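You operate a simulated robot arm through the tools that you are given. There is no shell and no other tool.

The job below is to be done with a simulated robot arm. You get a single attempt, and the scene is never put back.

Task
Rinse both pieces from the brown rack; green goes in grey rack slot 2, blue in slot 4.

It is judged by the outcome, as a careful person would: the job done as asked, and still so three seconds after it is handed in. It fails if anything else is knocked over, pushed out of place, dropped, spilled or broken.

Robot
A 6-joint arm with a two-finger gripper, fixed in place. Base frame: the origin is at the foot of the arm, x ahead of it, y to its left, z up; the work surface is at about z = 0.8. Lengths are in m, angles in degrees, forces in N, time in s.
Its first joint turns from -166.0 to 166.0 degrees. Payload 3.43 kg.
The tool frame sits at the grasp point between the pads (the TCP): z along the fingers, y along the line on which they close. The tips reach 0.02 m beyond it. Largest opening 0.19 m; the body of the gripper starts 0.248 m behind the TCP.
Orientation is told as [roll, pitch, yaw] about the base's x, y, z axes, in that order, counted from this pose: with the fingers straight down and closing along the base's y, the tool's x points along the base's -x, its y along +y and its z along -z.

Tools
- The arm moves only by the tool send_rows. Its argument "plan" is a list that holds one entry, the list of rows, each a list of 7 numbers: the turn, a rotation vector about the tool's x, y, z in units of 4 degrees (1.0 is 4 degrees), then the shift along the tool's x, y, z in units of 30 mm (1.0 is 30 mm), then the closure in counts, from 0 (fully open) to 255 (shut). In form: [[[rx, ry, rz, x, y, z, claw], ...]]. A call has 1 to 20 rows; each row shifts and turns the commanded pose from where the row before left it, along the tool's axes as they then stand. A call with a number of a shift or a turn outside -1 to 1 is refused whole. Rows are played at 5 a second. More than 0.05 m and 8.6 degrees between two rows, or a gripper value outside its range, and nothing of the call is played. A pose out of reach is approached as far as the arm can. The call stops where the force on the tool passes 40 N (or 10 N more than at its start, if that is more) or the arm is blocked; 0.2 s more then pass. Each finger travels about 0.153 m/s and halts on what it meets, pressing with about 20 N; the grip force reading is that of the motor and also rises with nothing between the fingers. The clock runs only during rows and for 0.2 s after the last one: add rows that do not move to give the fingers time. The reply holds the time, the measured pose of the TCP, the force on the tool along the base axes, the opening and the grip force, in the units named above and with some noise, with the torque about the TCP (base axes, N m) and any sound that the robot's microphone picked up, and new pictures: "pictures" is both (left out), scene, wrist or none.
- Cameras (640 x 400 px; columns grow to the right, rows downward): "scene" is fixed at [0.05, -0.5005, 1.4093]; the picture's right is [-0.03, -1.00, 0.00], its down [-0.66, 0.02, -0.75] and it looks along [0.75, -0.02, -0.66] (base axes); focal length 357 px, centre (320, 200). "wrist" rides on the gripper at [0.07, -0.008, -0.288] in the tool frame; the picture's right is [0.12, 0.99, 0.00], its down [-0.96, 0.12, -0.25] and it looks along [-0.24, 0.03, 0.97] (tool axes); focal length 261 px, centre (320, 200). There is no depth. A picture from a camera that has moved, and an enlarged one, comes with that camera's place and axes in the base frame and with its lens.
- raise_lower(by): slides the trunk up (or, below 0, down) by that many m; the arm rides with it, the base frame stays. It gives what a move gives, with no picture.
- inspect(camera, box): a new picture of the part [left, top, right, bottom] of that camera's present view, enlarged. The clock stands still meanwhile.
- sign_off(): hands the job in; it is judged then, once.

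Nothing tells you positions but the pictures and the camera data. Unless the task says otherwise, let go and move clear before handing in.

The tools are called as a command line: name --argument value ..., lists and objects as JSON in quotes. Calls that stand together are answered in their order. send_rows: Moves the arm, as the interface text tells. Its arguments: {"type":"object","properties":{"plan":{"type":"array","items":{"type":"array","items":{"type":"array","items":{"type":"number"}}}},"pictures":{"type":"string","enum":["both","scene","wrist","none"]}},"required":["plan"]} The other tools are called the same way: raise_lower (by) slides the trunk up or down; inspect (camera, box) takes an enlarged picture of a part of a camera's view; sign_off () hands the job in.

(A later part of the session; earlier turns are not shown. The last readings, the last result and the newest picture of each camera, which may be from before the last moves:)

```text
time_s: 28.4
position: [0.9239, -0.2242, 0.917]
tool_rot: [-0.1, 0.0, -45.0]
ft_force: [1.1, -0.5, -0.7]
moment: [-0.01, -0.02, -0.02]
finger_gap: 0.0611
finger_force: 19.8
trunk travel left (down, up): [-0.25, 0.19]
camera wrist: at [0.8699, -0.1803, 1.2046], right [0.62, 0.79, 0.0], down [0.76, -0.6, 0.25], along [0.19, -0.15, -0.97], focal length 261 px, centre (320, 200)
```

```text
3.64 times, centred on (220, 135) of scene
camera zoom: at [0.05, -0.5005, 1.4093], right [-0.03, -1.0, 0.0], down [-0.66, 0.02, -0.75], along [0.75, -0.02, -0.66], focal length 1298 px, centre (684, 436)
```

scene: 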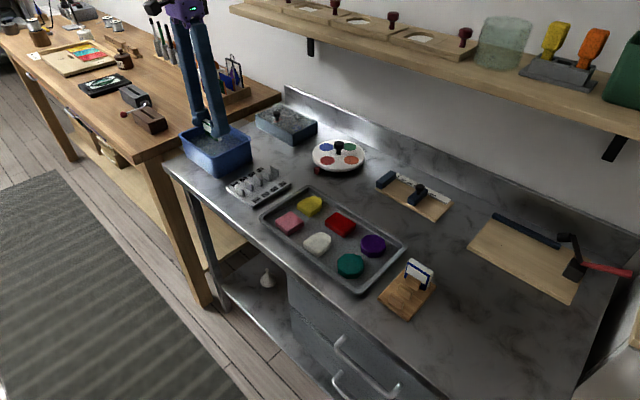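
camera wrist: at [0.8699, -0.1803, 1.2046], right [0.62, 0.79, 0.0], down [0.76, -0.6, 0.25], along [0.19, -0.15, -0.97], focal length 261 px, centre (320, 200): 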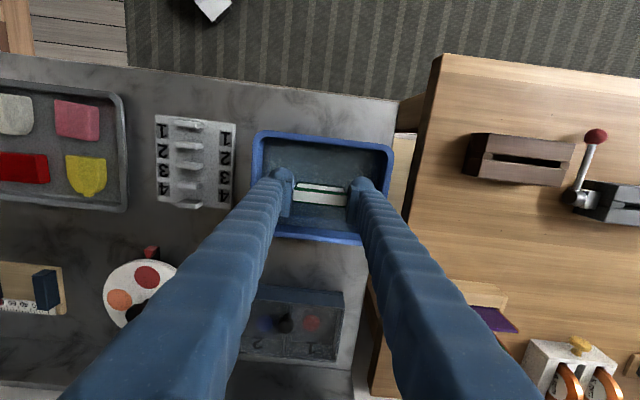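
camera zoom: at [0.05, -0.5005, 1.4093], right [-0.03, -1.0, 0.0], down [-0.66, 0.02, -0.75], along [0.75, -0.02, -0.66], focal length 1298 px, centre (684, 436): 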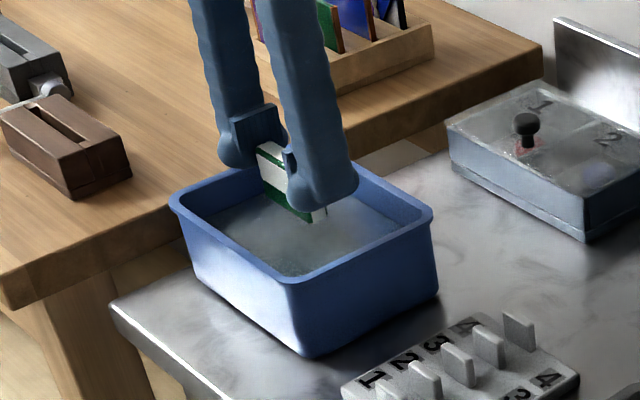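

The piece is well centred in the basin. I'm lowering it gently into the water.

send_rows --plan '[[[0, 0, 0, 0, 0, 0.3, 200], [0, 0, 0, 0, 0, 0.4, 200], [0, 0, 0, 0, 0, 0.4, 200], [0, 0, 0, 0, 0, 0.3, 200], [0, 0, 0, 0, 0, 0.3, 200], [0, 0, 0, 0, 0, 0, 200]]]'

inspect --camera "wrist" --box '[250, 130, 390, 250]'

inspect --camera "scene" --box '[170, 90, 270, 180]'

```text
time_s: 29.8
position: [0.9246, -0.2245, 0.8653]
tool_rot: [-0.1, 0.0, -45.0]
ft_force: [-0.5, 0.5, -0.6]
moment: [-0.02, 0.02, 0.02]
finger_gap: 0.0607
finger_force: 19.7
trunk travel left (down, up): [-0.25, 0.19]
camera wrist: at [0.8703, -0.1807, 1.1533], right [0.62, 0.79, 0.0], down [0.76, -0.6, 0.25], along [0.19, -0.15, -0.97], focal length 261 px, centre (320, 200)
```

scene: 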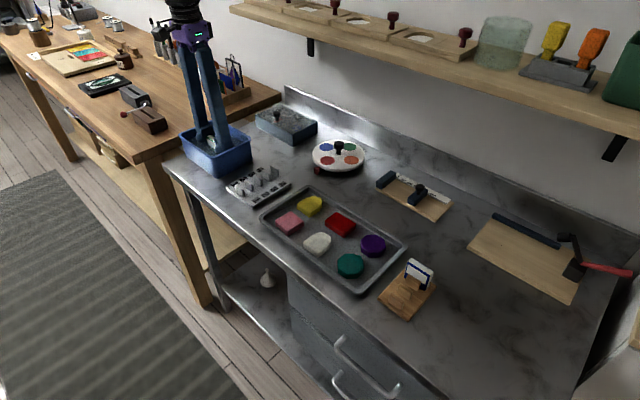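
wrist: 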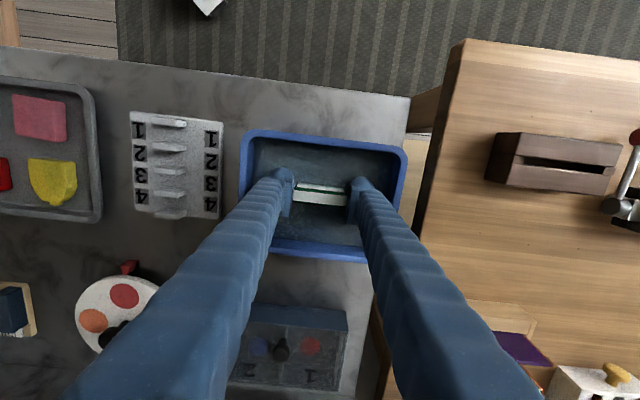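

```text
3.33 times, centred on (320, 190) of wrist
camera zoom: at [0.8703, -0.1807, 1.1533], right [0.62, 0.79, 0.0], down [0.76, -0.6, 0.25], along [0.19, -0.15, -0.97], focal length 869 px, centre (320, 233)
```

zoom: 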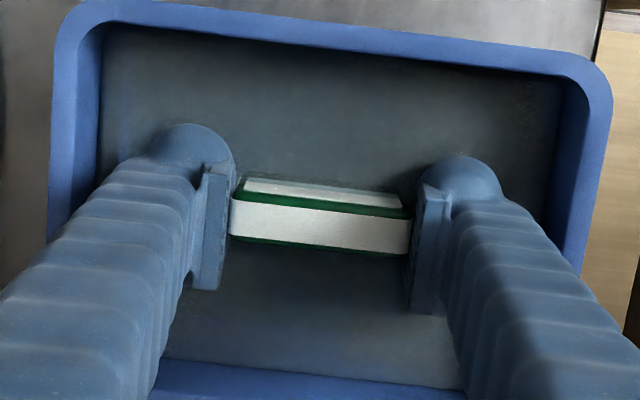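

```text
4.44 times, centred on (220, 135) of scene
camera zoom: at [0.05, -0.5005, 1.4093], right [-0.03, -1.0, 0.0], down [-0.66, 0.02, -0.75], along [0.75, -0.02, -0.66], focal length 1586 px, centre (764, 489)
```

zoom: 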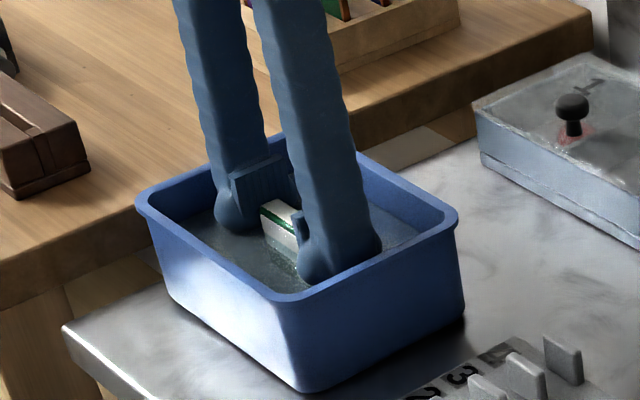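

send_rows --plan '[[[0, 0, 0, 0, 0, 0.15, 200], [0, 0, 0, 0, 0, 0.15, 200], [0, 0, 0, 0, 0, 0.1, 200], [0, 0, 0, 0, 0, 0.07, 200], [0, 0, 0, 0, 0, 0, 200]]]'

inspect --camera "wrist" --box '[250, 130, 390, 250]'

inspect --camera "scene" --box '[180, 110, 260, 170]'

```text
time_s: 31.0
position: [0.9258, -0.2245, 0.851]
tool_rot: [0.1, 0.0, -45.0]
ft_force: [-0.1, -0.2, -0.7]
moment: [-0.01, -0.01, -0.02]
finger_gap: 0.0608
finger_force: 20.1
trunk travel left (down, up): [-0.25, 0.19]
camera wrist: at [0.8705, -0.1805, 1.1397], right [0.62, 0.79, 0.0], down [0.76, -0.6, 0.25], along [0.19, -0.15, -0.97], focal length 261 px, centre (320, 200)
```

scene: 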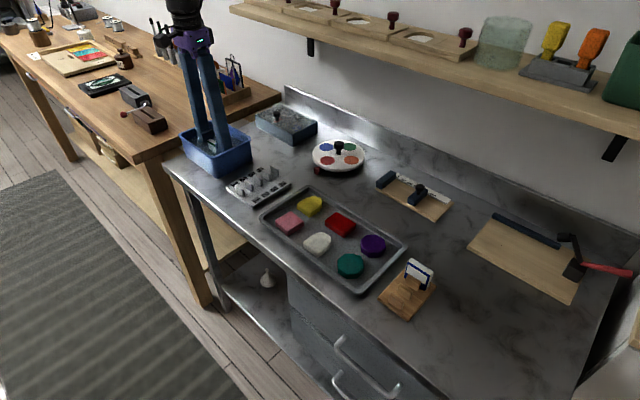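
wrist: 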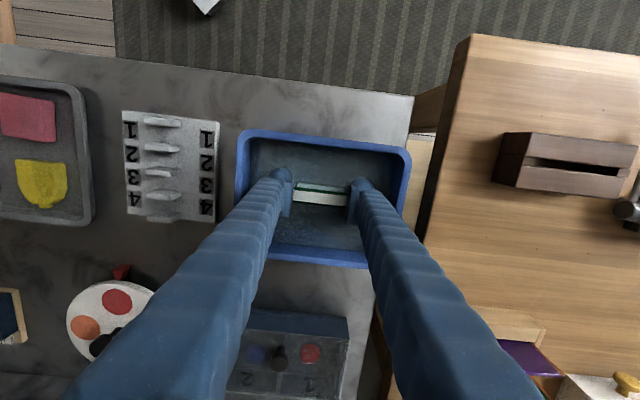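

```text
3.33 times, centred on (320, 190) of wrist
camera zoom: at [0.8705, -0.1805, 1.1397], right [0.62, 0.79, 0.0], down [0.76, -0.6, 0.25], along [0.19, -0.15, -0.97], focal length 869 px, centre (320, 233)
```

zoom: 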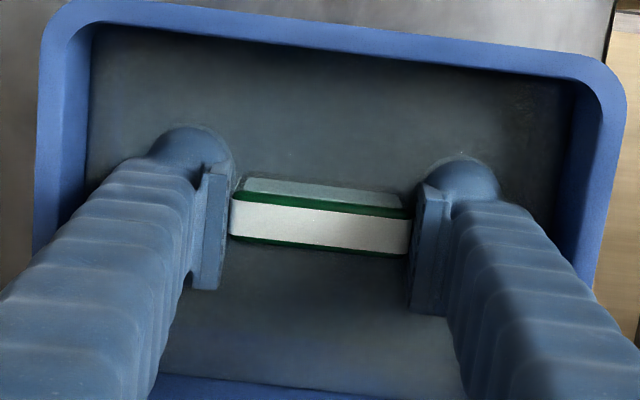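

```text
6.67 times, centred on (220, 140) of scene
camera zoom: at [0.05, -0.5005, 1.4093], right [-0.03, -1.0, 0.0], down [-0.66, 0.02, -0.75], along [0.75, -0.02, -0.66], focal length 2380 px, centre (987, 600)
```

zoom: 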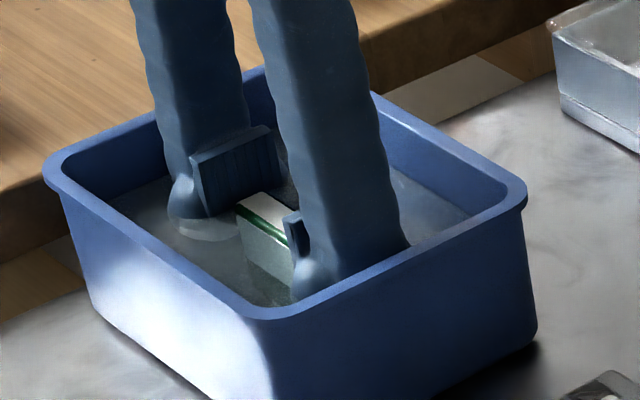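

The waterline is now near the top of the piece, with no contact force yet. I'll go a few millimetres deeper in small steps so it's fully under.

send_rows --plan '[[[0, 0, 0, 0, 0, 0.06, 200], [0, 0, 0, 0, 0, 0.04, 200], [0, 0, 0, 0, 0, 0, 200]]]' --pictures "none"

send_rows --plan '[[[0, 0, 0, 0, 0, 0.05, 200], [0, 0, 0, 0, 0, 0.03, 200], [0, 0, 0, 0, 0, 0, 200]]]'

inspect --camera "scene" --box '[180, 110, 260, 170]'

inspect --camera "wrist" --box '[270, 160, 370, 230]'

```text
time_s: 31.8
position: [0.9262, -0.2237, 0.8489]
tool_rot: [0.0, 0.0, -45.0]
ft_force: [-0.6, 0.5, -0.4]
moment: [-0.01, -0.03, 0.02]
finger_gap: 0.0609
finger_force: 20.2
trunk travel left (down, up): [-0.25, 0.19]
```

```text
time_s: 32.6
position: [0.9267, -0.2236, 0.8456]
tool_rot: [0.0, 0.0, -45.0]
ft_force: [0.2, -0.8, 1.1]
moment: [0.02, -0.05, 0.01]
finger_gap: 0.0609
finger_force: 20.0
trunk travel left (down, up): [-0.25, 0.19]
camera wrist: at [0.8703, -0.1803, 1.1341], right [0.62, 0.79, 0.0], down [0.76, -0.6, 0.25], along [0.19, -0.15, -0.97], focal length 261 px, centre (320, 200)
```

scene: 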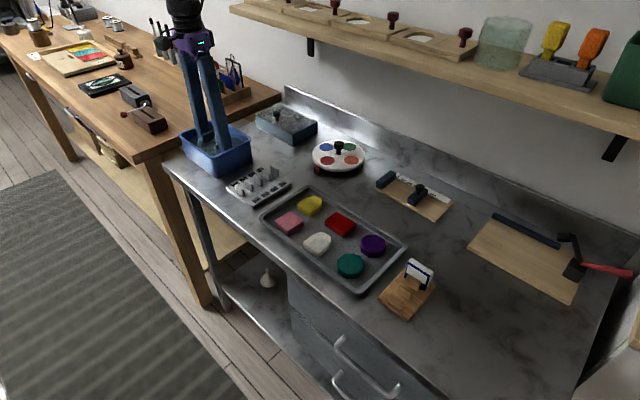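
wrist: 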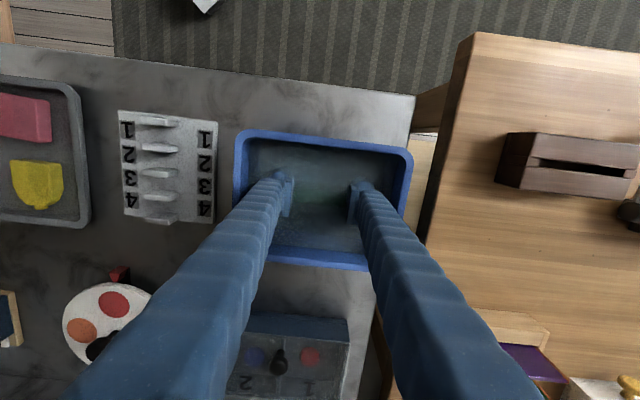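

```text
6.67 times, centred on (220, 140) of scene
camera zoom: at [0.05, -0.5005, 1.4093], right [-0.03, -1.0, 0.0], down [-0.66, 0.02, -0.75], along [0.75, -0.02, -0.66], focal length 2380 px, centre (987, 600)
```

zoom: 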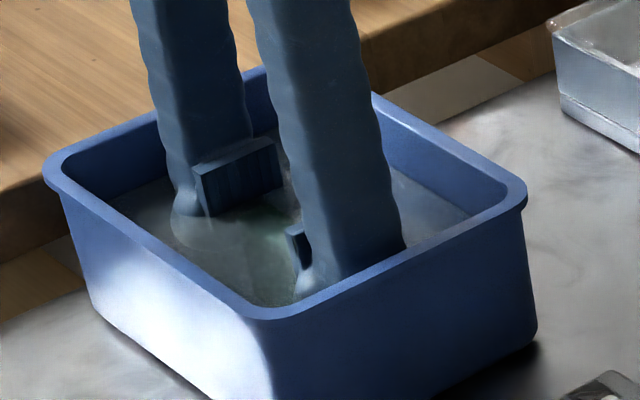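

```text
5.71 times, centred on (320, 195) of wrist
camera zoom: at [0.8703, -0.1803, 1.1341], right [0.62, 0.79, 0.0], down [0.76, -0.6, 0.25], along [0.19, -0.15, -0.97], focal length 1489 px, centre (320, 229)
```

zoom: 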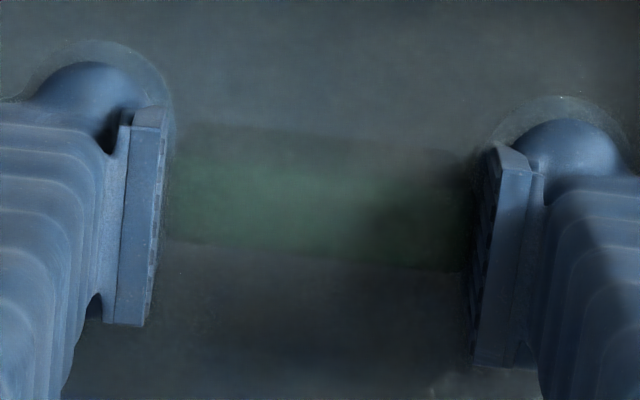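

The green piece is now fully underwater. I'm swishing it gently back and forth and holding it there a moment.

send_rows --plan '[[[0, 0, 0, 0.15, 0, 0, 200], [0, 0, 0, 0.2, 0, 0, 200], [0, 0, 0, -0.2, 0, 0, 200], [0, 0, 0, -0.3, 0, 0, 200], [0, 0, 0, -0.2, 0, 0, 200], [0, 0, 0, 0.2, 0, 0, 200], [0, 0, 0, 0.3, 0, 0, 200], [0, 0, 0, 0.2, 0, 0, 200], [0, 0, 0, -0.2, 0, 0, 200], [0, 0, 0, -0.3, 0, 0, 200], [0, 0, 0, -0.2, 0, 0, 200], [0, 0, 0, 0.2, 0, 0, 200], [0, 0, 0, 0.15, 0, 0, 200], [0, 0, 0, 0, 0, 0, 200], [0, 0, 0, 0, 0, 0, 200], [0, 0, 0, 0, 0, 0, 200]]]'

```text
time_s: 36.0
position: [0.9264, -0.2232, 0.8453]
tool_rot: [-0.1, 0.0, -45.0]
ft_force: [-0.7, -0.3, 3.2]
moment: [0.03, 0.03, 0.0]
finger_gap: 0.061
finger_force: 19.8
trunk travel left (down, up): [-0.25, 0.19]
camera wrist: at [0.8703, -0.1804, 1.1341], right [0.62, 0.79, 0.0], down [0.76, -0.6, 0.25], along [0.19, -0.15, -0.97], focal length 261 px, centre (320, 200)
```

scene: 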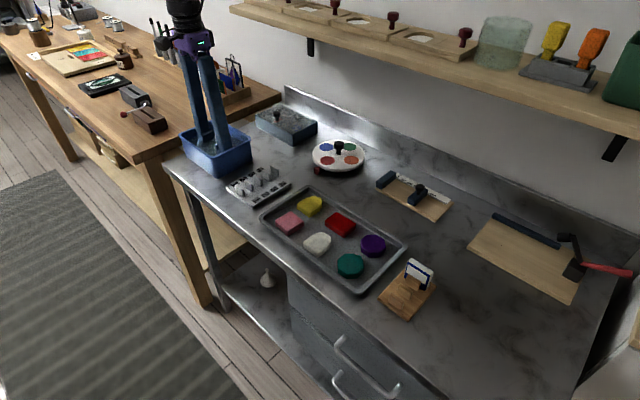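
wrist: 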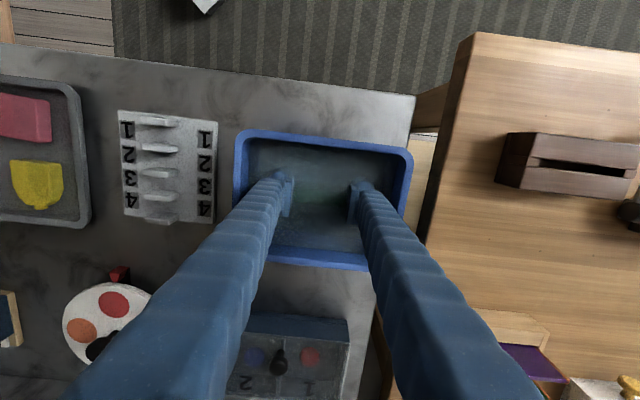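

The green piece is rinsed, with a light 3 N touch on the basin floor. Before lifting I'll use this unobstructed view to measure the grey rack's slots.

inspect --camera "wrist" --box '[100, 100, 250, 235]'

send_rows --plan '[[[0, 0, 0, 0, 0, -0.2, 200], [0, 0, 0, 0, 0, -0.3, 200], [0, 0, 0, 0, 0, -0.4, 200], [0, 0, 0, 0, 0, -0.4, 200], [0, 0, 0, 0, 0, -0.4, 200], [0, 0, 0, 0, 0, -0.5, 200], [0, 0, 0, 0, 0, -0.6, 200], [0, 0, 0, 0, 0, -0.8, 200], [0, 0, 0, 0, 0, -0.8, 200], [0, 0, 0, 0, 0, -0.4, 200], [0, 0, 0, 0, 0, 0, 200], [0, 0, 0, 0, 0, 0, 200], [0, 0, 0, 0, 0, 0, 200], [0, 0, 0, 0, 0, 0, 200], [0, 0, 0, 0, 0, 0, 200]]]'

inspect --camera "wrist" --box '[130, 100, 270, 220]'

inspect --camera "scene" --box '[160, 80, 300, 210]'

```text
2.96 times, centred on (175, 168) of wrist
camera zoom: at [0.8703, -0.1804, 1.1341], right [0.62, 0.79, 0.0], down [0.76, -0.6, 0.25], along [0.19, -0.15, -0.97], focal length 772 px, centre (750, 296)
```

zoom: 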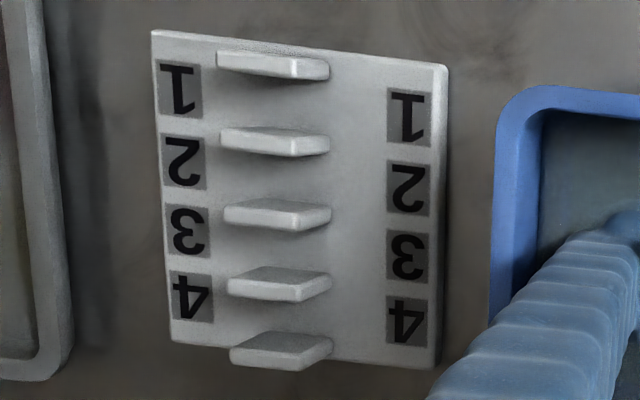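

```text
time_s: 39.2
position: [0.9271, -0.2246, 0.9897]
tool_rot: [0.0, 0.0, -45.0]
ft_force: [-0.4, -0.5, -1.7]
moment: [-0.02, 0.02, -0.03]
finger_gap: 0.0609
finger_force: 20.3
trunk travel left (down, up): [-0.25, 0.19]
camera wrist: at [0.8709, -0.1806, 1.2775], right [0.62, 0.79, 0.0], down [0.76, -0.6, 0.25], along [0.19, -0.15, -0.97], focal length 261 px, centre (320, 200)
```

scene: 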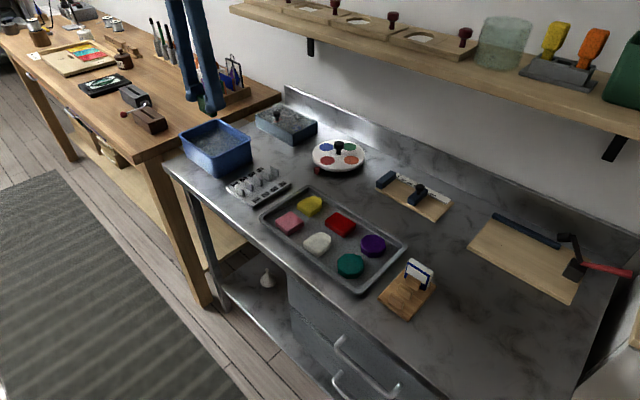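
wrist: 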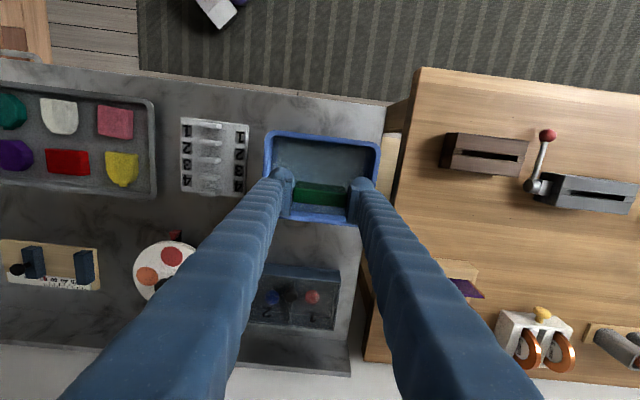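

```text
3.33 times, centred on (200, 160) of wrist
camera zoom: at [0.8709, -0.1806, 1.2775], right [0.62, 0.79, 0.0], down [0.76, -0.6, 0.25], along [0.19, -0.15, -0.97], focal length 869 px, centre (720, 333)
```

zoom: 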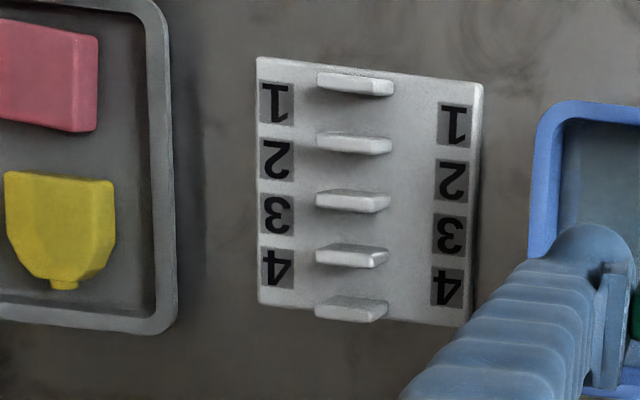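

```text
3.08 times, centred on (230, 145) of scene
camera zoom: at [0.05, -0.5005, 1.4093], right [-0.03, -1.0, 0.0], down [-0.66, 0.02, -0.75], along [0.75, -0.02, -0.66], focal length 1098 px, centre (597, 369)
```

zoom: 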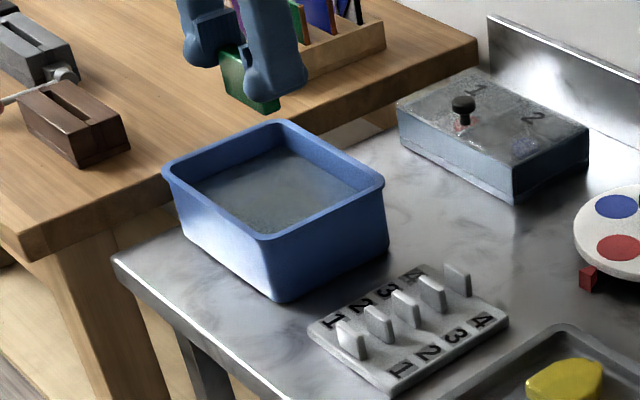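

inspect --camera "wrist" --box '[270, 160, 370, 230]'

inspect --camera "scene" --box '[180, 80, 250, 130]'

```text
5.71 times, centred on (320, 195) of wrist
camera zoom: at [0.8709, -0.1806, 1.2775], right [0.62, 0.79, 0.0], down [0.76, -0.6, 0.25], along [0.19, -0.15, -0.97], focal length 1489 px, centre (320, 229)
```

zoom: 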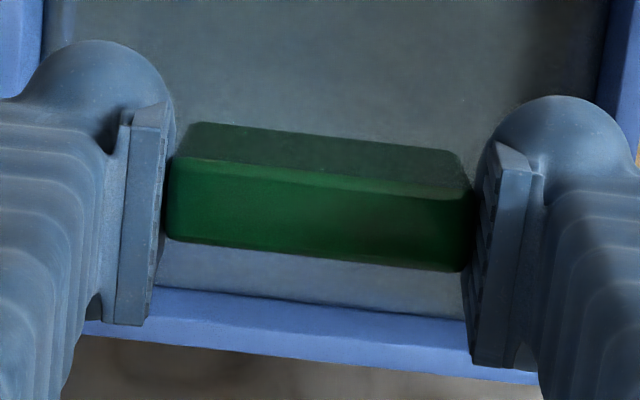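

```text
8.00 times, centred on (215, 105) of scene
camera zoom: at [0.05, -0.5005, 1.4093], right [-0.03, -1.0, 0.0], down [-0.66, 0.02, -0.75], along [0.75, -0.02, -0.66], focal length 2856 px, centre (1160, 960)
```

zoom: 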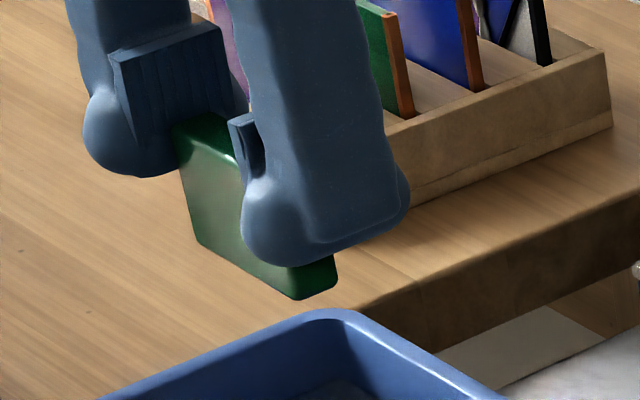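

The white coating washed off, and the piece is now plain green. I'll zoom in further on the grey rack to fix the slot positions.

inspect --camera "wrist" --box '[180, 112, 255, 160]'

inspect --camera "wrist" --box '[180, 152, 255, 200]'

```text
8.33 times, centred on (218, 136) of wrist
camera zoom: at [0.8709, -0.1806, 1.2775], right [0.62, 0.79, 0.0], down [0.76, -0.6, 0.25], along [0.19, -0.15, -0.97], focal length 2172 px, centre (1174, 733)
```

zoom: 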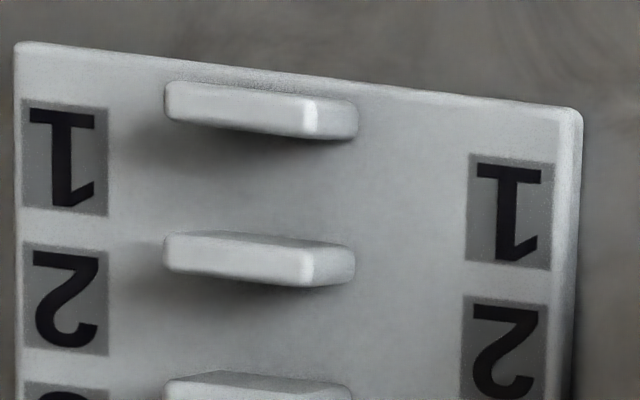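

```text
8.33 times, centred on (218, 176) of wrist
camera zoom: at [0.8709, -0.1806, 1.2775], right [0.62, 0.79, 0.0], down [0.76, -0.6, 0.25], along [0.19, -0.15, -0.97], focal length 2172 px, centre (1174, 400)
```

zoom: 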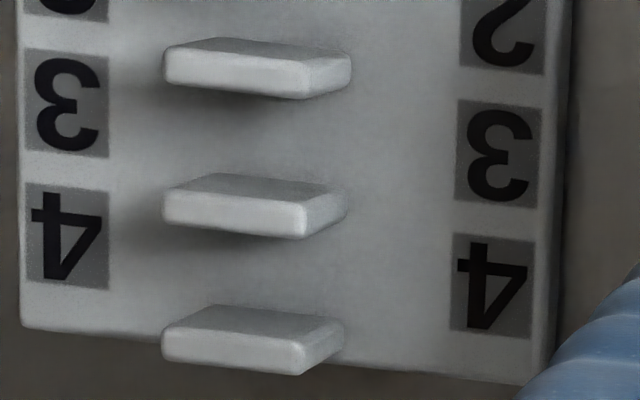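

The slots are clear: pitch 29 mm with about 22 mm gaps. Slot 2 is 18 mm in tool +x and 191 mm in tool -y from here. I'm moving the piece above slot 2.

send_rows --plan '[[[0, 0, 0, 0.05, -0.3, 0, 200], [0, 0, 0, 0.1, -0.7, 0, 200], [0, 0, 0, 0.1, -1, 0, 200], [0, 0, 0, 0.1, -1, 0, 200], [0, 0, 0, 0.1, -1, 0, 200], [0, 0, 0, 0.1, -1, 0, 200], [0, 0, 0, 0.05, -0.8, 0, 200], [0, 0, 0, 0, -0.4, 0, 200], [0, 0, 0, 0, -0.16, 0, 200], [0, 0, 0, 0, 0, 0, 200]]]'

inspect --camera "wrist" --box '[260, 120, 390, 230]'

inspect --camera "scene" --box '[200, 80, 310, 210]'

```text
time_s: 41.4
position: [0.7777, -0.3469, 0.9911]
tool_rot: [-0.1, -0.1, -45.0]
ft_force: [-0.1, -0.2, -1.8]
moment: [-0.02, -0.02, 0.01]
finger_gap: 0.0613
finger_force: 20.0
trunk travel left (down, up): [-0.25, 0.19]
camera wrist: at [0.7229, -0.3029, 1.2783], right [0.62, 0.79, 0.0], down [0.76, -0.6, 0.25], along [0.19, -0.15, -0.97], focal length 261 px, centre (320, 200)
```

scene: 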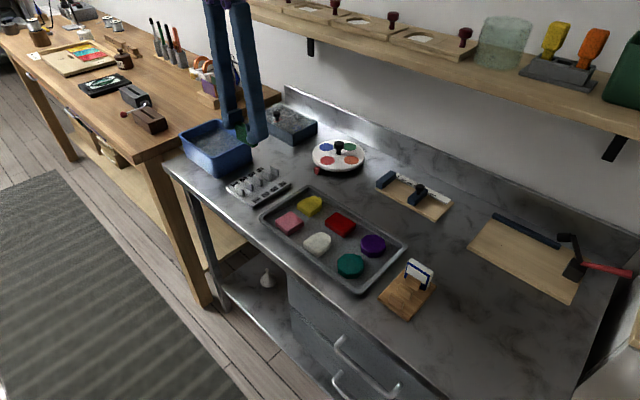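
wrist: 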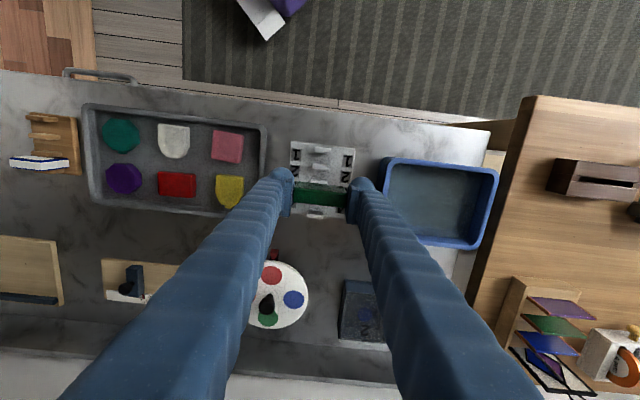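

```text
3.64 times, centred on (325, 175) of wrist
camera zoom: at [0.7229, -0.3029, 1.2783], right [0.62, 0.79, 0.0], down [0.76, -0.6, 0.25], along [0.19, -0.15, -0.97], focal length 948 px, centre (302, 291)
```

zoom: 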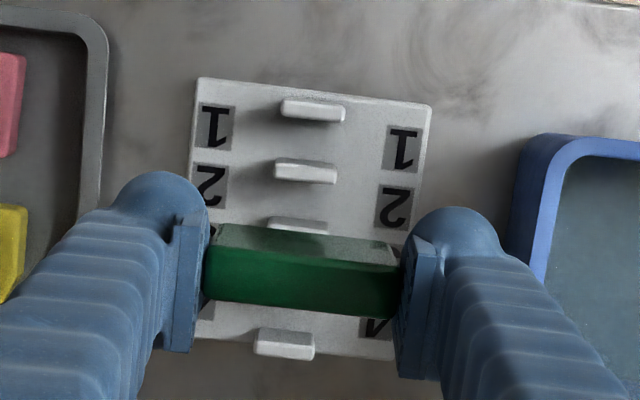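

```text
3.08 times, centred on (255, 145) of scene
camera zoom: at [0.05, -0.5005, 1.4093], right [-0.03, -1.0, 0.0], down [-0.66, 0.02, -0.75], along [0.75, -0.02, -0.66], focal length 1098 px, centre (520, 369)
```

zoom: 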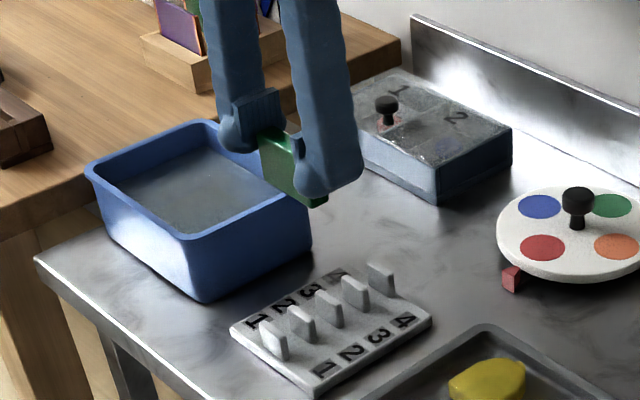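

By measurement slot 2's centre is within 1 mm of the TCP; the apparent offset in the picture is parallax. I'm descending to just above the fins to confirm.

send_rows --plan '[[[0, 0, 0, 0.02, 0.01, 0.4, 200], [0, 0, 0, 0, 0, 0.8, 200], [0, 0, 0, 0, 0, 0.8, 200], [0, 0, 0, 0, 0, 0.7, 200], [0, 0, 0, 0, 0, 0.4, 200], [0, 0, 0, 0, 0, 0.2, 200], [0, 0, 0, 0, 0, 0, 200]]]'

inspect --camera "wrist" --box '[260, 120, 390, 230]'

inspect --camera "scene" --box '[210, 130, 310, 210]'

```text
time_s: 43.0
position: [0.7788, -0.3461, 0.8902]
tool_rot: [0.0, -0.1, -45.0]
ft_force: [0.1, -0.3, -2.0]
moment: [0.02, 0.02, 0.01]
finger_gap: 0.0609
finger_force: 20.1
trunk travel left (down, up): [-0.25, 0.19]
camera wrist: at [0.7226, -0.3021, 1.1792], right [0.62, 0.79, 0.0], down [0.76, -0.6, 0.25], along [0.19, -0.15, -0.97], focal length 261 px, centre (320, 200)
```

scene: 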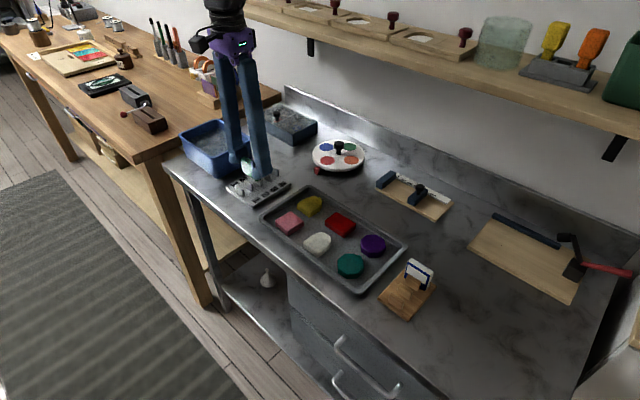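
wrist: 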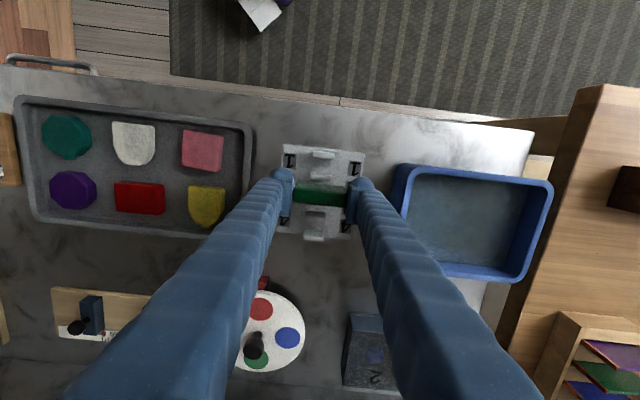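

```text
3.64 times, centred on (325, 175) of wrist
camera zoom: at [0.7226, -0.3021, 1.1792], right [0.62, 0.79, 0.0], down [0.76, -0.6, 0.25], along [0.19, -0.15, -0.97], focal length 948 px, centre (302, 291)
```

zoom: 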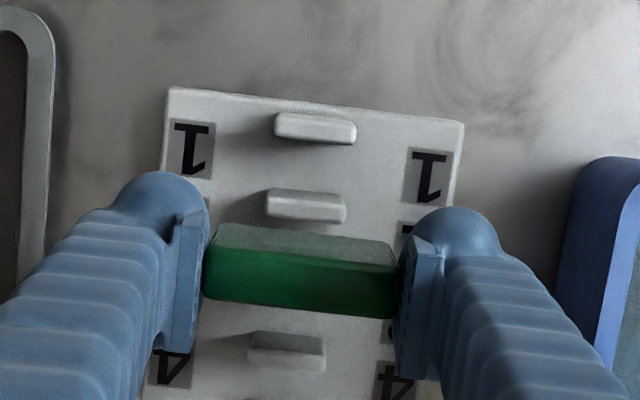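

```text
5.00 times, centred on (260, 170) of scene
camera zoom: at [0.05, -0.5005, 1.4093], right [-0.03, -1.0, 0.0], down [-0.66, 0.02, -0.75], along [0.75, -0.02, -0.66], focal length 1785 px, centre (620, 350)
```

zoom: 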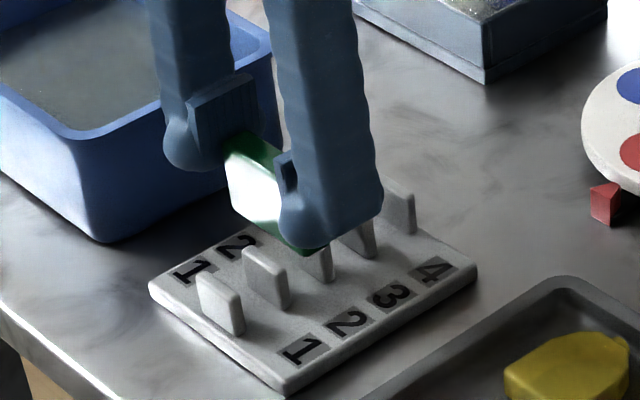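

Fins 1, 2 and 4 place slot 2's centre within 1 mm of the held piece. I'm lowering it gently into the slot.

send_rows --plan '[[[0, 0, 0, 0, 0, 0.25, 200], [0, 0, 0, 0, 0, 0.3, 200], [0, 0, 0, 0, 0, 0.3, 200], [0, 0, 0, 0, 0, 0.2, 200], [0, 0, 0, 0, 0, 0.15, 200], [0, 0, 0, 0, 0, 0, 200]]]'

inspect --camera "wrist" --box '[260, 120, 390, 230]'

inspect --camera "scene" --box '[210, 130, 310, 210]'

```text
time_s: 44.4
position: [0.7785, -0.3468, 0.8553]
tool_rot: [0.0, 0.0, -45.0]
ft_force: [-0.5, -0.2, -0.5]
moment: [0.03, -0.02, 0.02]
finger_gap: 0.0609
finger_force: 19.7
trunk travel left (down, up): [-0.25, 0.19]
camera wrist: at [0.7227, -0.3026, 1.143], right [0.62, 0.79, 0.0], down [0.76, -0.6, 0.25], along [0.19, -0.15, -0.97], focal length 261 px, centre (320, 200)
```

scene: 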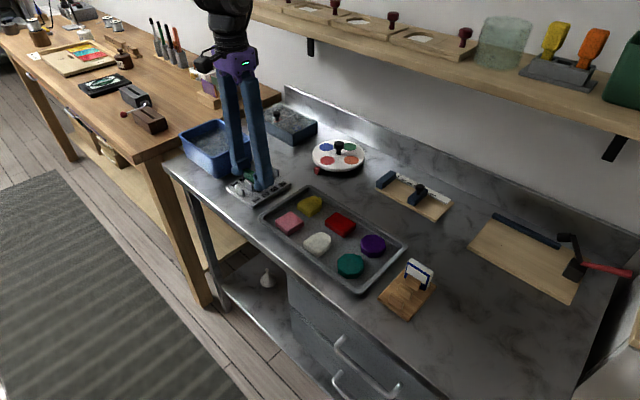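
wrist: 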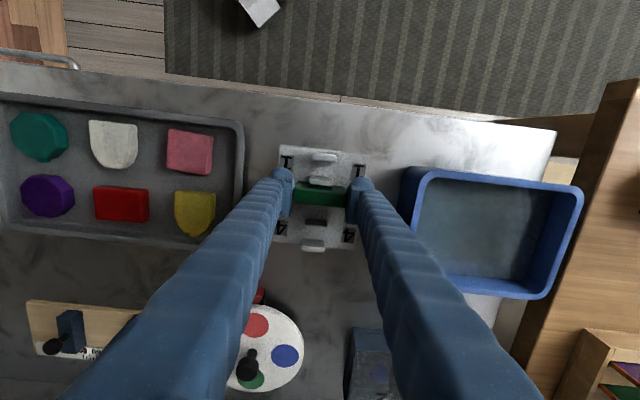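

```text
3.64 times, centred on (325, 175) of wrist
camera zoom: at [0.7227, -0.3026, 1.143], right [0.62, 0.79, 0.0], down [0.76, -0.6, 0.25], along [0.19, -0.15, -0.97], focal length 948 px, centre (302, 291)
```

zoom: 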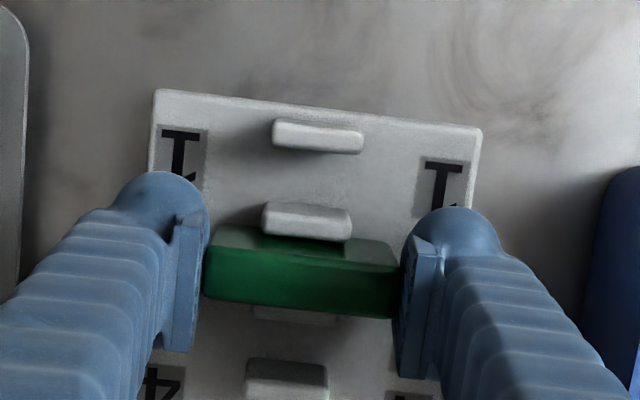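

```text
5.00 times, centred on (260, 170) of scene
camera zoom: at [0.05, -0.5005, 1.4093], right [-0.03, -1.0, 0.0], down [-0.66, 0.02, -0.75], along [0.75, -0.02, -0.66], focal length 1785 px, centre (620, 350)
```

zoom: 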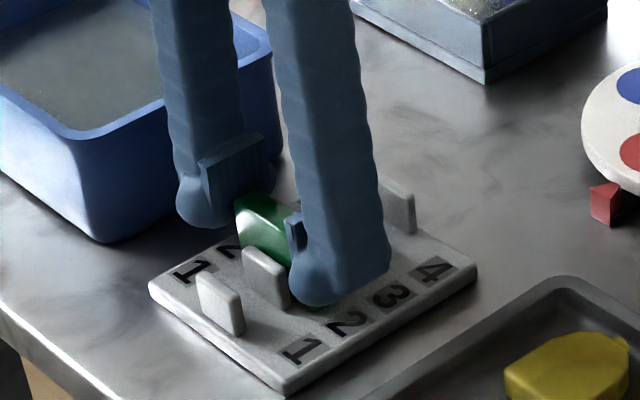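

The piece has entered slot 2 between fins 2 and 3. I'll step down the last few millimetres until I feel the base.

send_rows --plan '[[[0, 0, 0, 0, 0, 0.05, 200], [0, 0, 0, 0, 0, 0.05, 200], [0, 0, 0, 0, 0, 0, 200]]]' --pictures "none"

send_rows --plan '[[[0, 0, 0, 0, 0, 0.05, 200], [0, 0, 0, 0, 0, 0, 200]]]' --pictures "none"

```text
time_s: 45.2
position: [0.7784, -0.3469, 0.8542]
tool_rot: [0.1, -0.1, -45.0]
ft_force: [-1.9, -1.0, 12.7]
moment: [-0.02, 0.06, 0.0]
finger_gap: 0.0607
finger_force: 19.9
trunk travel left (down, up): [-0.25, 0.19]
```

```text
time_s: 45.8
position: [0.778, -0.3464, 0.852]
tool_rot: [0.0, 0.0, -44.9]
ft_force: [0.6, -0.3, 11.6]
moment: [0.0, -0.06, 0.03]
finger_gap: 0.0609
finger_force: 20.4
trunk travel left (down, up): [-0.25, 0.19]
```

The piece is seated on the base, with a contact force of about 12 N. I'm opening the fingers gently.

send_rows --plan '[[[0, 0, 0, 0, 0, -0.04, 190], [0, 0, 0, 0, 0, 0, 178], [0, 0, 0, 0, 0, 0, 170], [0, 0, 0, 0, 0, 0, 164], [0, 0, 0, 0, 0, 0, 158], [0, 0, 0, 0, 0, 0, 152], [0, 0, 0, 0, 0, 0, 152]]]'

inspect --camera "wrist" --box '[260, 120, 390, 230]'

inspect --camera "scene" --box '[210, 130, 310, 210]'

```text
time_s: 47.4
position: [0.7792, -0.346, 0.852]
tool_rot: [0.0, 0.0, -45.1]
ft_force: [0.6, -0.6, -0.7]
moment: [0.03, -0.01, 0.0]
finger_gap: 0.0766
finger_force: 0.0
trunk travel left (down, up): [-0.25, 0.19]
camera wrist: at [0.7226, -0.3023, 1.1398], right [0.62, 0.79, 0.0], down [0.76, -0.6, 0.25], along [0.19, -0.15, -0.97], focal length 261 px, centre (320, 200)
```

scene: 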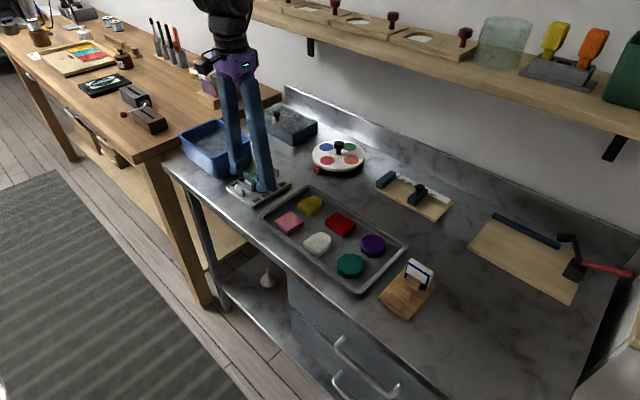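
wrist: 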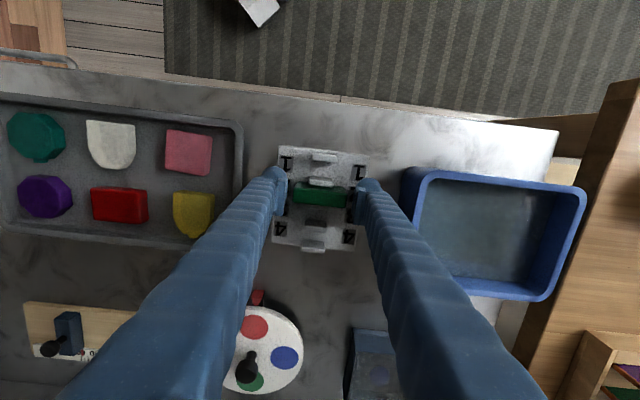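

```text
3.64 times, centred on (325, 175) of wrist
camera zoom: at [0.7226, -0.3023, 1.1398], right [0.62, 0.79, 0.0], down [0.76, -0.6, 0.25], along [0.19, -0.15, -0.97], focal length 948 px, centre (302, 291)
```

zoom: 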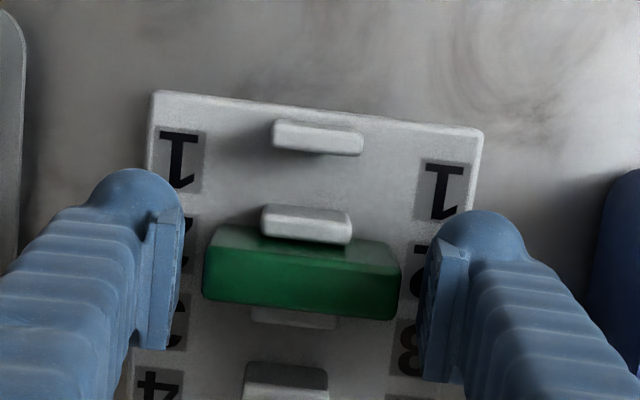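

```text
5.00 times, centred on (260, 170) of scene
camera zoom: at [0.05, -0.5005, 1.4093], right [-0.03, -1.0, 0.0], down [-0.66, 0.02, -0.75], along [0.75, -0.02, -0.66], focal length 1785 px, centre (620, 350)
```

zoom: 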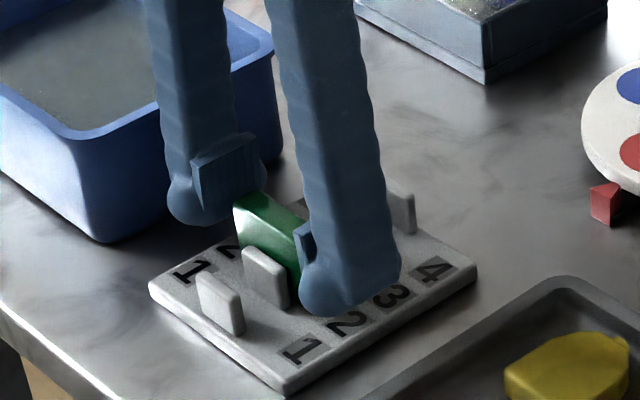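

Green stands upright in slot 2, released. I'm lifting straight up and heading back for the blue piece.

send_rows --plan '[[[0, 0, 0, 0, 0, -0.2, 152], [0, 0, 0, 0, 0, -0.5, 152], [0, 0, 0, 0, 0, -0.9, 152], [0, 0, 0, 0, 0, -1, 152], [0, 0, 0, 0, 0, -1, 152], [0, 0, 0, 0, 0, -0.8, 152], [0, 0, 0, 0, 0, -0.3, 152], [0, 0, 0, 0, 0, 0, 152]]]'

inspect --camera "wrist" --box '[260, 120, 390, 230]'

inspect --camera "scene" --box '[210, 130, 310, 210]'

```text
time_s: 49.2
position: [0.7789, -0.3462, 0.9932]
tool_rot: [0.0, 0.0, -45.0]
ft_force: [0.5, -0.1, 0.0]
moment: [-0.01, -0.02, -0.01]
finger_gap: 0.077
finger_force: 0.0
trunk travel left (down, up): [-0.25, 0.19]
camera wrist: at [0.7225, -0.3022, 1.2805], right [0.62, 0.79, 0.0], down [0.76, -0.6, 0.25], along [0.19, -0.15, -0.97], focal length 261 px, centre (320, 200)
```

scene: 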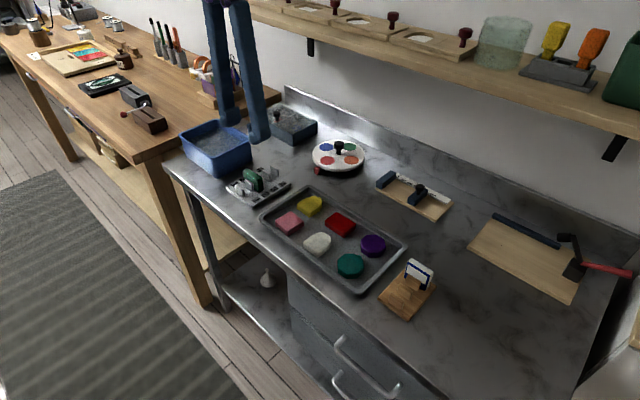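
wrist: 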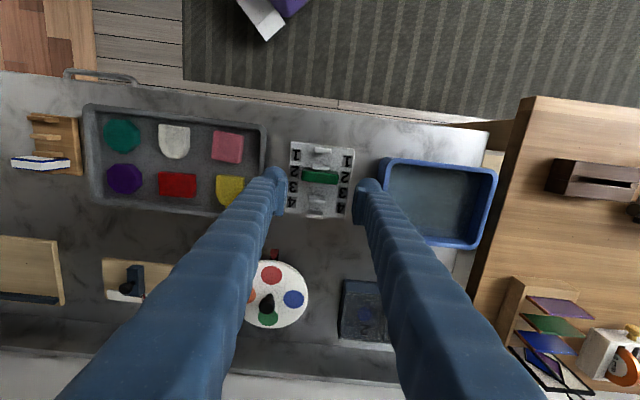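

```text
3.64 times, centred on (325, 175) of wrist
camera zoom: at [0.7225, -0.3022, 1.2805], right [0.62, 0.79, 0.0], down [0.76, -0.6, 0.25], along [0.19, -0.15, -0.97], focal length 948 px, centre (302, 291)
```

zoom: 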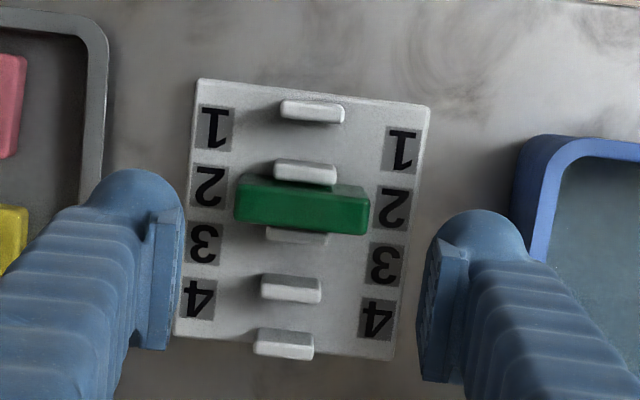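

```text
5.00 times, centred on (260, 170) of scene
camera zoom: at [0.05, -0.5005, 1.4093], right [-0.03, -1.0, 0.0], down [-0.66, 0.02, -0.75], along [0.75, -0.02, -0.66], focal length 1785 px, centre (620, 350)
```

zoom: 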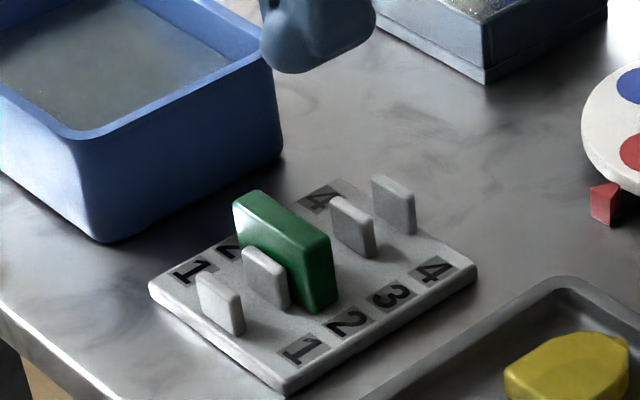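

Green sits upright in slot 2. I'm now travelling back over the brown rack for the blue piece.

send_rows --plan '[[[0, 0, 0, 0, -0.3, 0, 152], [0, 0, 0, 0, -0.7, 0, 152], [0, 0, 0, -0.1, -1, 0, 152], [0, 0, 0, -0.1, -1, 0, 152], [0, 0, 0, -0.1, -1, 0, 152], [0, 0, 0, -0.1, -1, 0, 152], [0, 0, 0, -0.1, -1, 0, 152], [0, 0, 0, -0.1, -1, 0, 152], [0, 0, 0, -0.1, -1, 0, 152], [0, 0, 0, -0.1, -1, 0, 152], [0, 0, 0, -0.1, -1, 0, 152], [0, 0, 0, -0.1, -1, 0, 152], [0, 0, 0, -0.087, -1, 0, 152], [0, 0, 0, 0, -1, 0, 152], [0, 0, 0, 0, -1, 0, 152], [0, 0, 0, 0, -0.9, 0, 152], [0, 0, 0, 0, -0.5, 0, 152], [0, 0, 0, 0, -0.3, 0, 152], [0, 0, 0, 0, 0, 0, 152]]]'

inspect --camera "wrist" --box '[260, 130, 380, 230]'

```text
time_s: 53.2
position: [0.4671, -0.7017, 0.9938]
tool_rot: [0.1, 0.0, -45.0]
ft_force: [-0.7, -0.4, 0.2]
moment: [0.03, 0.01, 0.0]
finger_gap: 0.0768
finger_force: 0.1
trunk travel left (down, up): [-0.25, 0.19]
camera wrist: at [0.4126, -0.6584, 1.2814], right [0.62, 0.79, 0.0], down [0.76, -0.6, 0.25], along [0.19, -0.15, -0.97], focal length 261 px, centre (320, 200)
```

scene: 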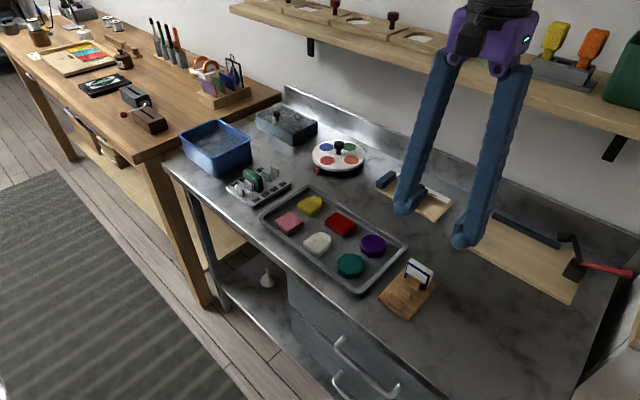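
wrist: 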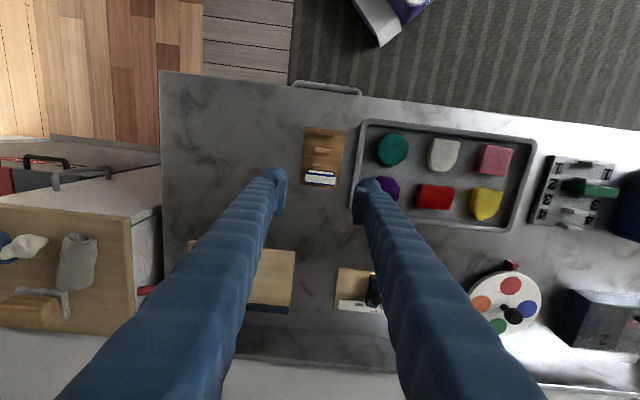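

```text
4.00 times, centred on (320, 180) of wrist
camera zoom: at [0.4126, -0.6584, 1.2814], right [0.62, 0.79, 0.0], down [0.76, -0.6, 0.25], along [0.19, -0.15, -0.97], focal length 1043 px, centre (320, 280)
```

zoom: 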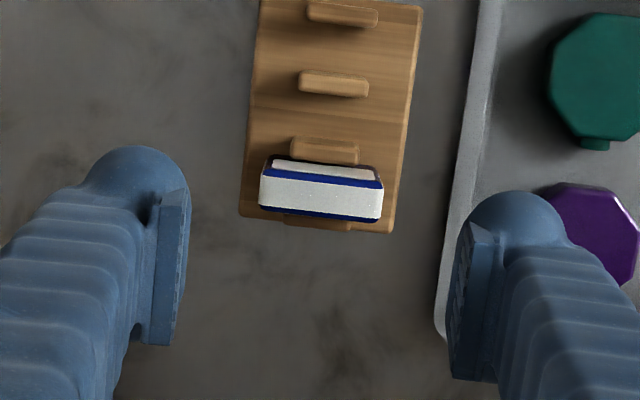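

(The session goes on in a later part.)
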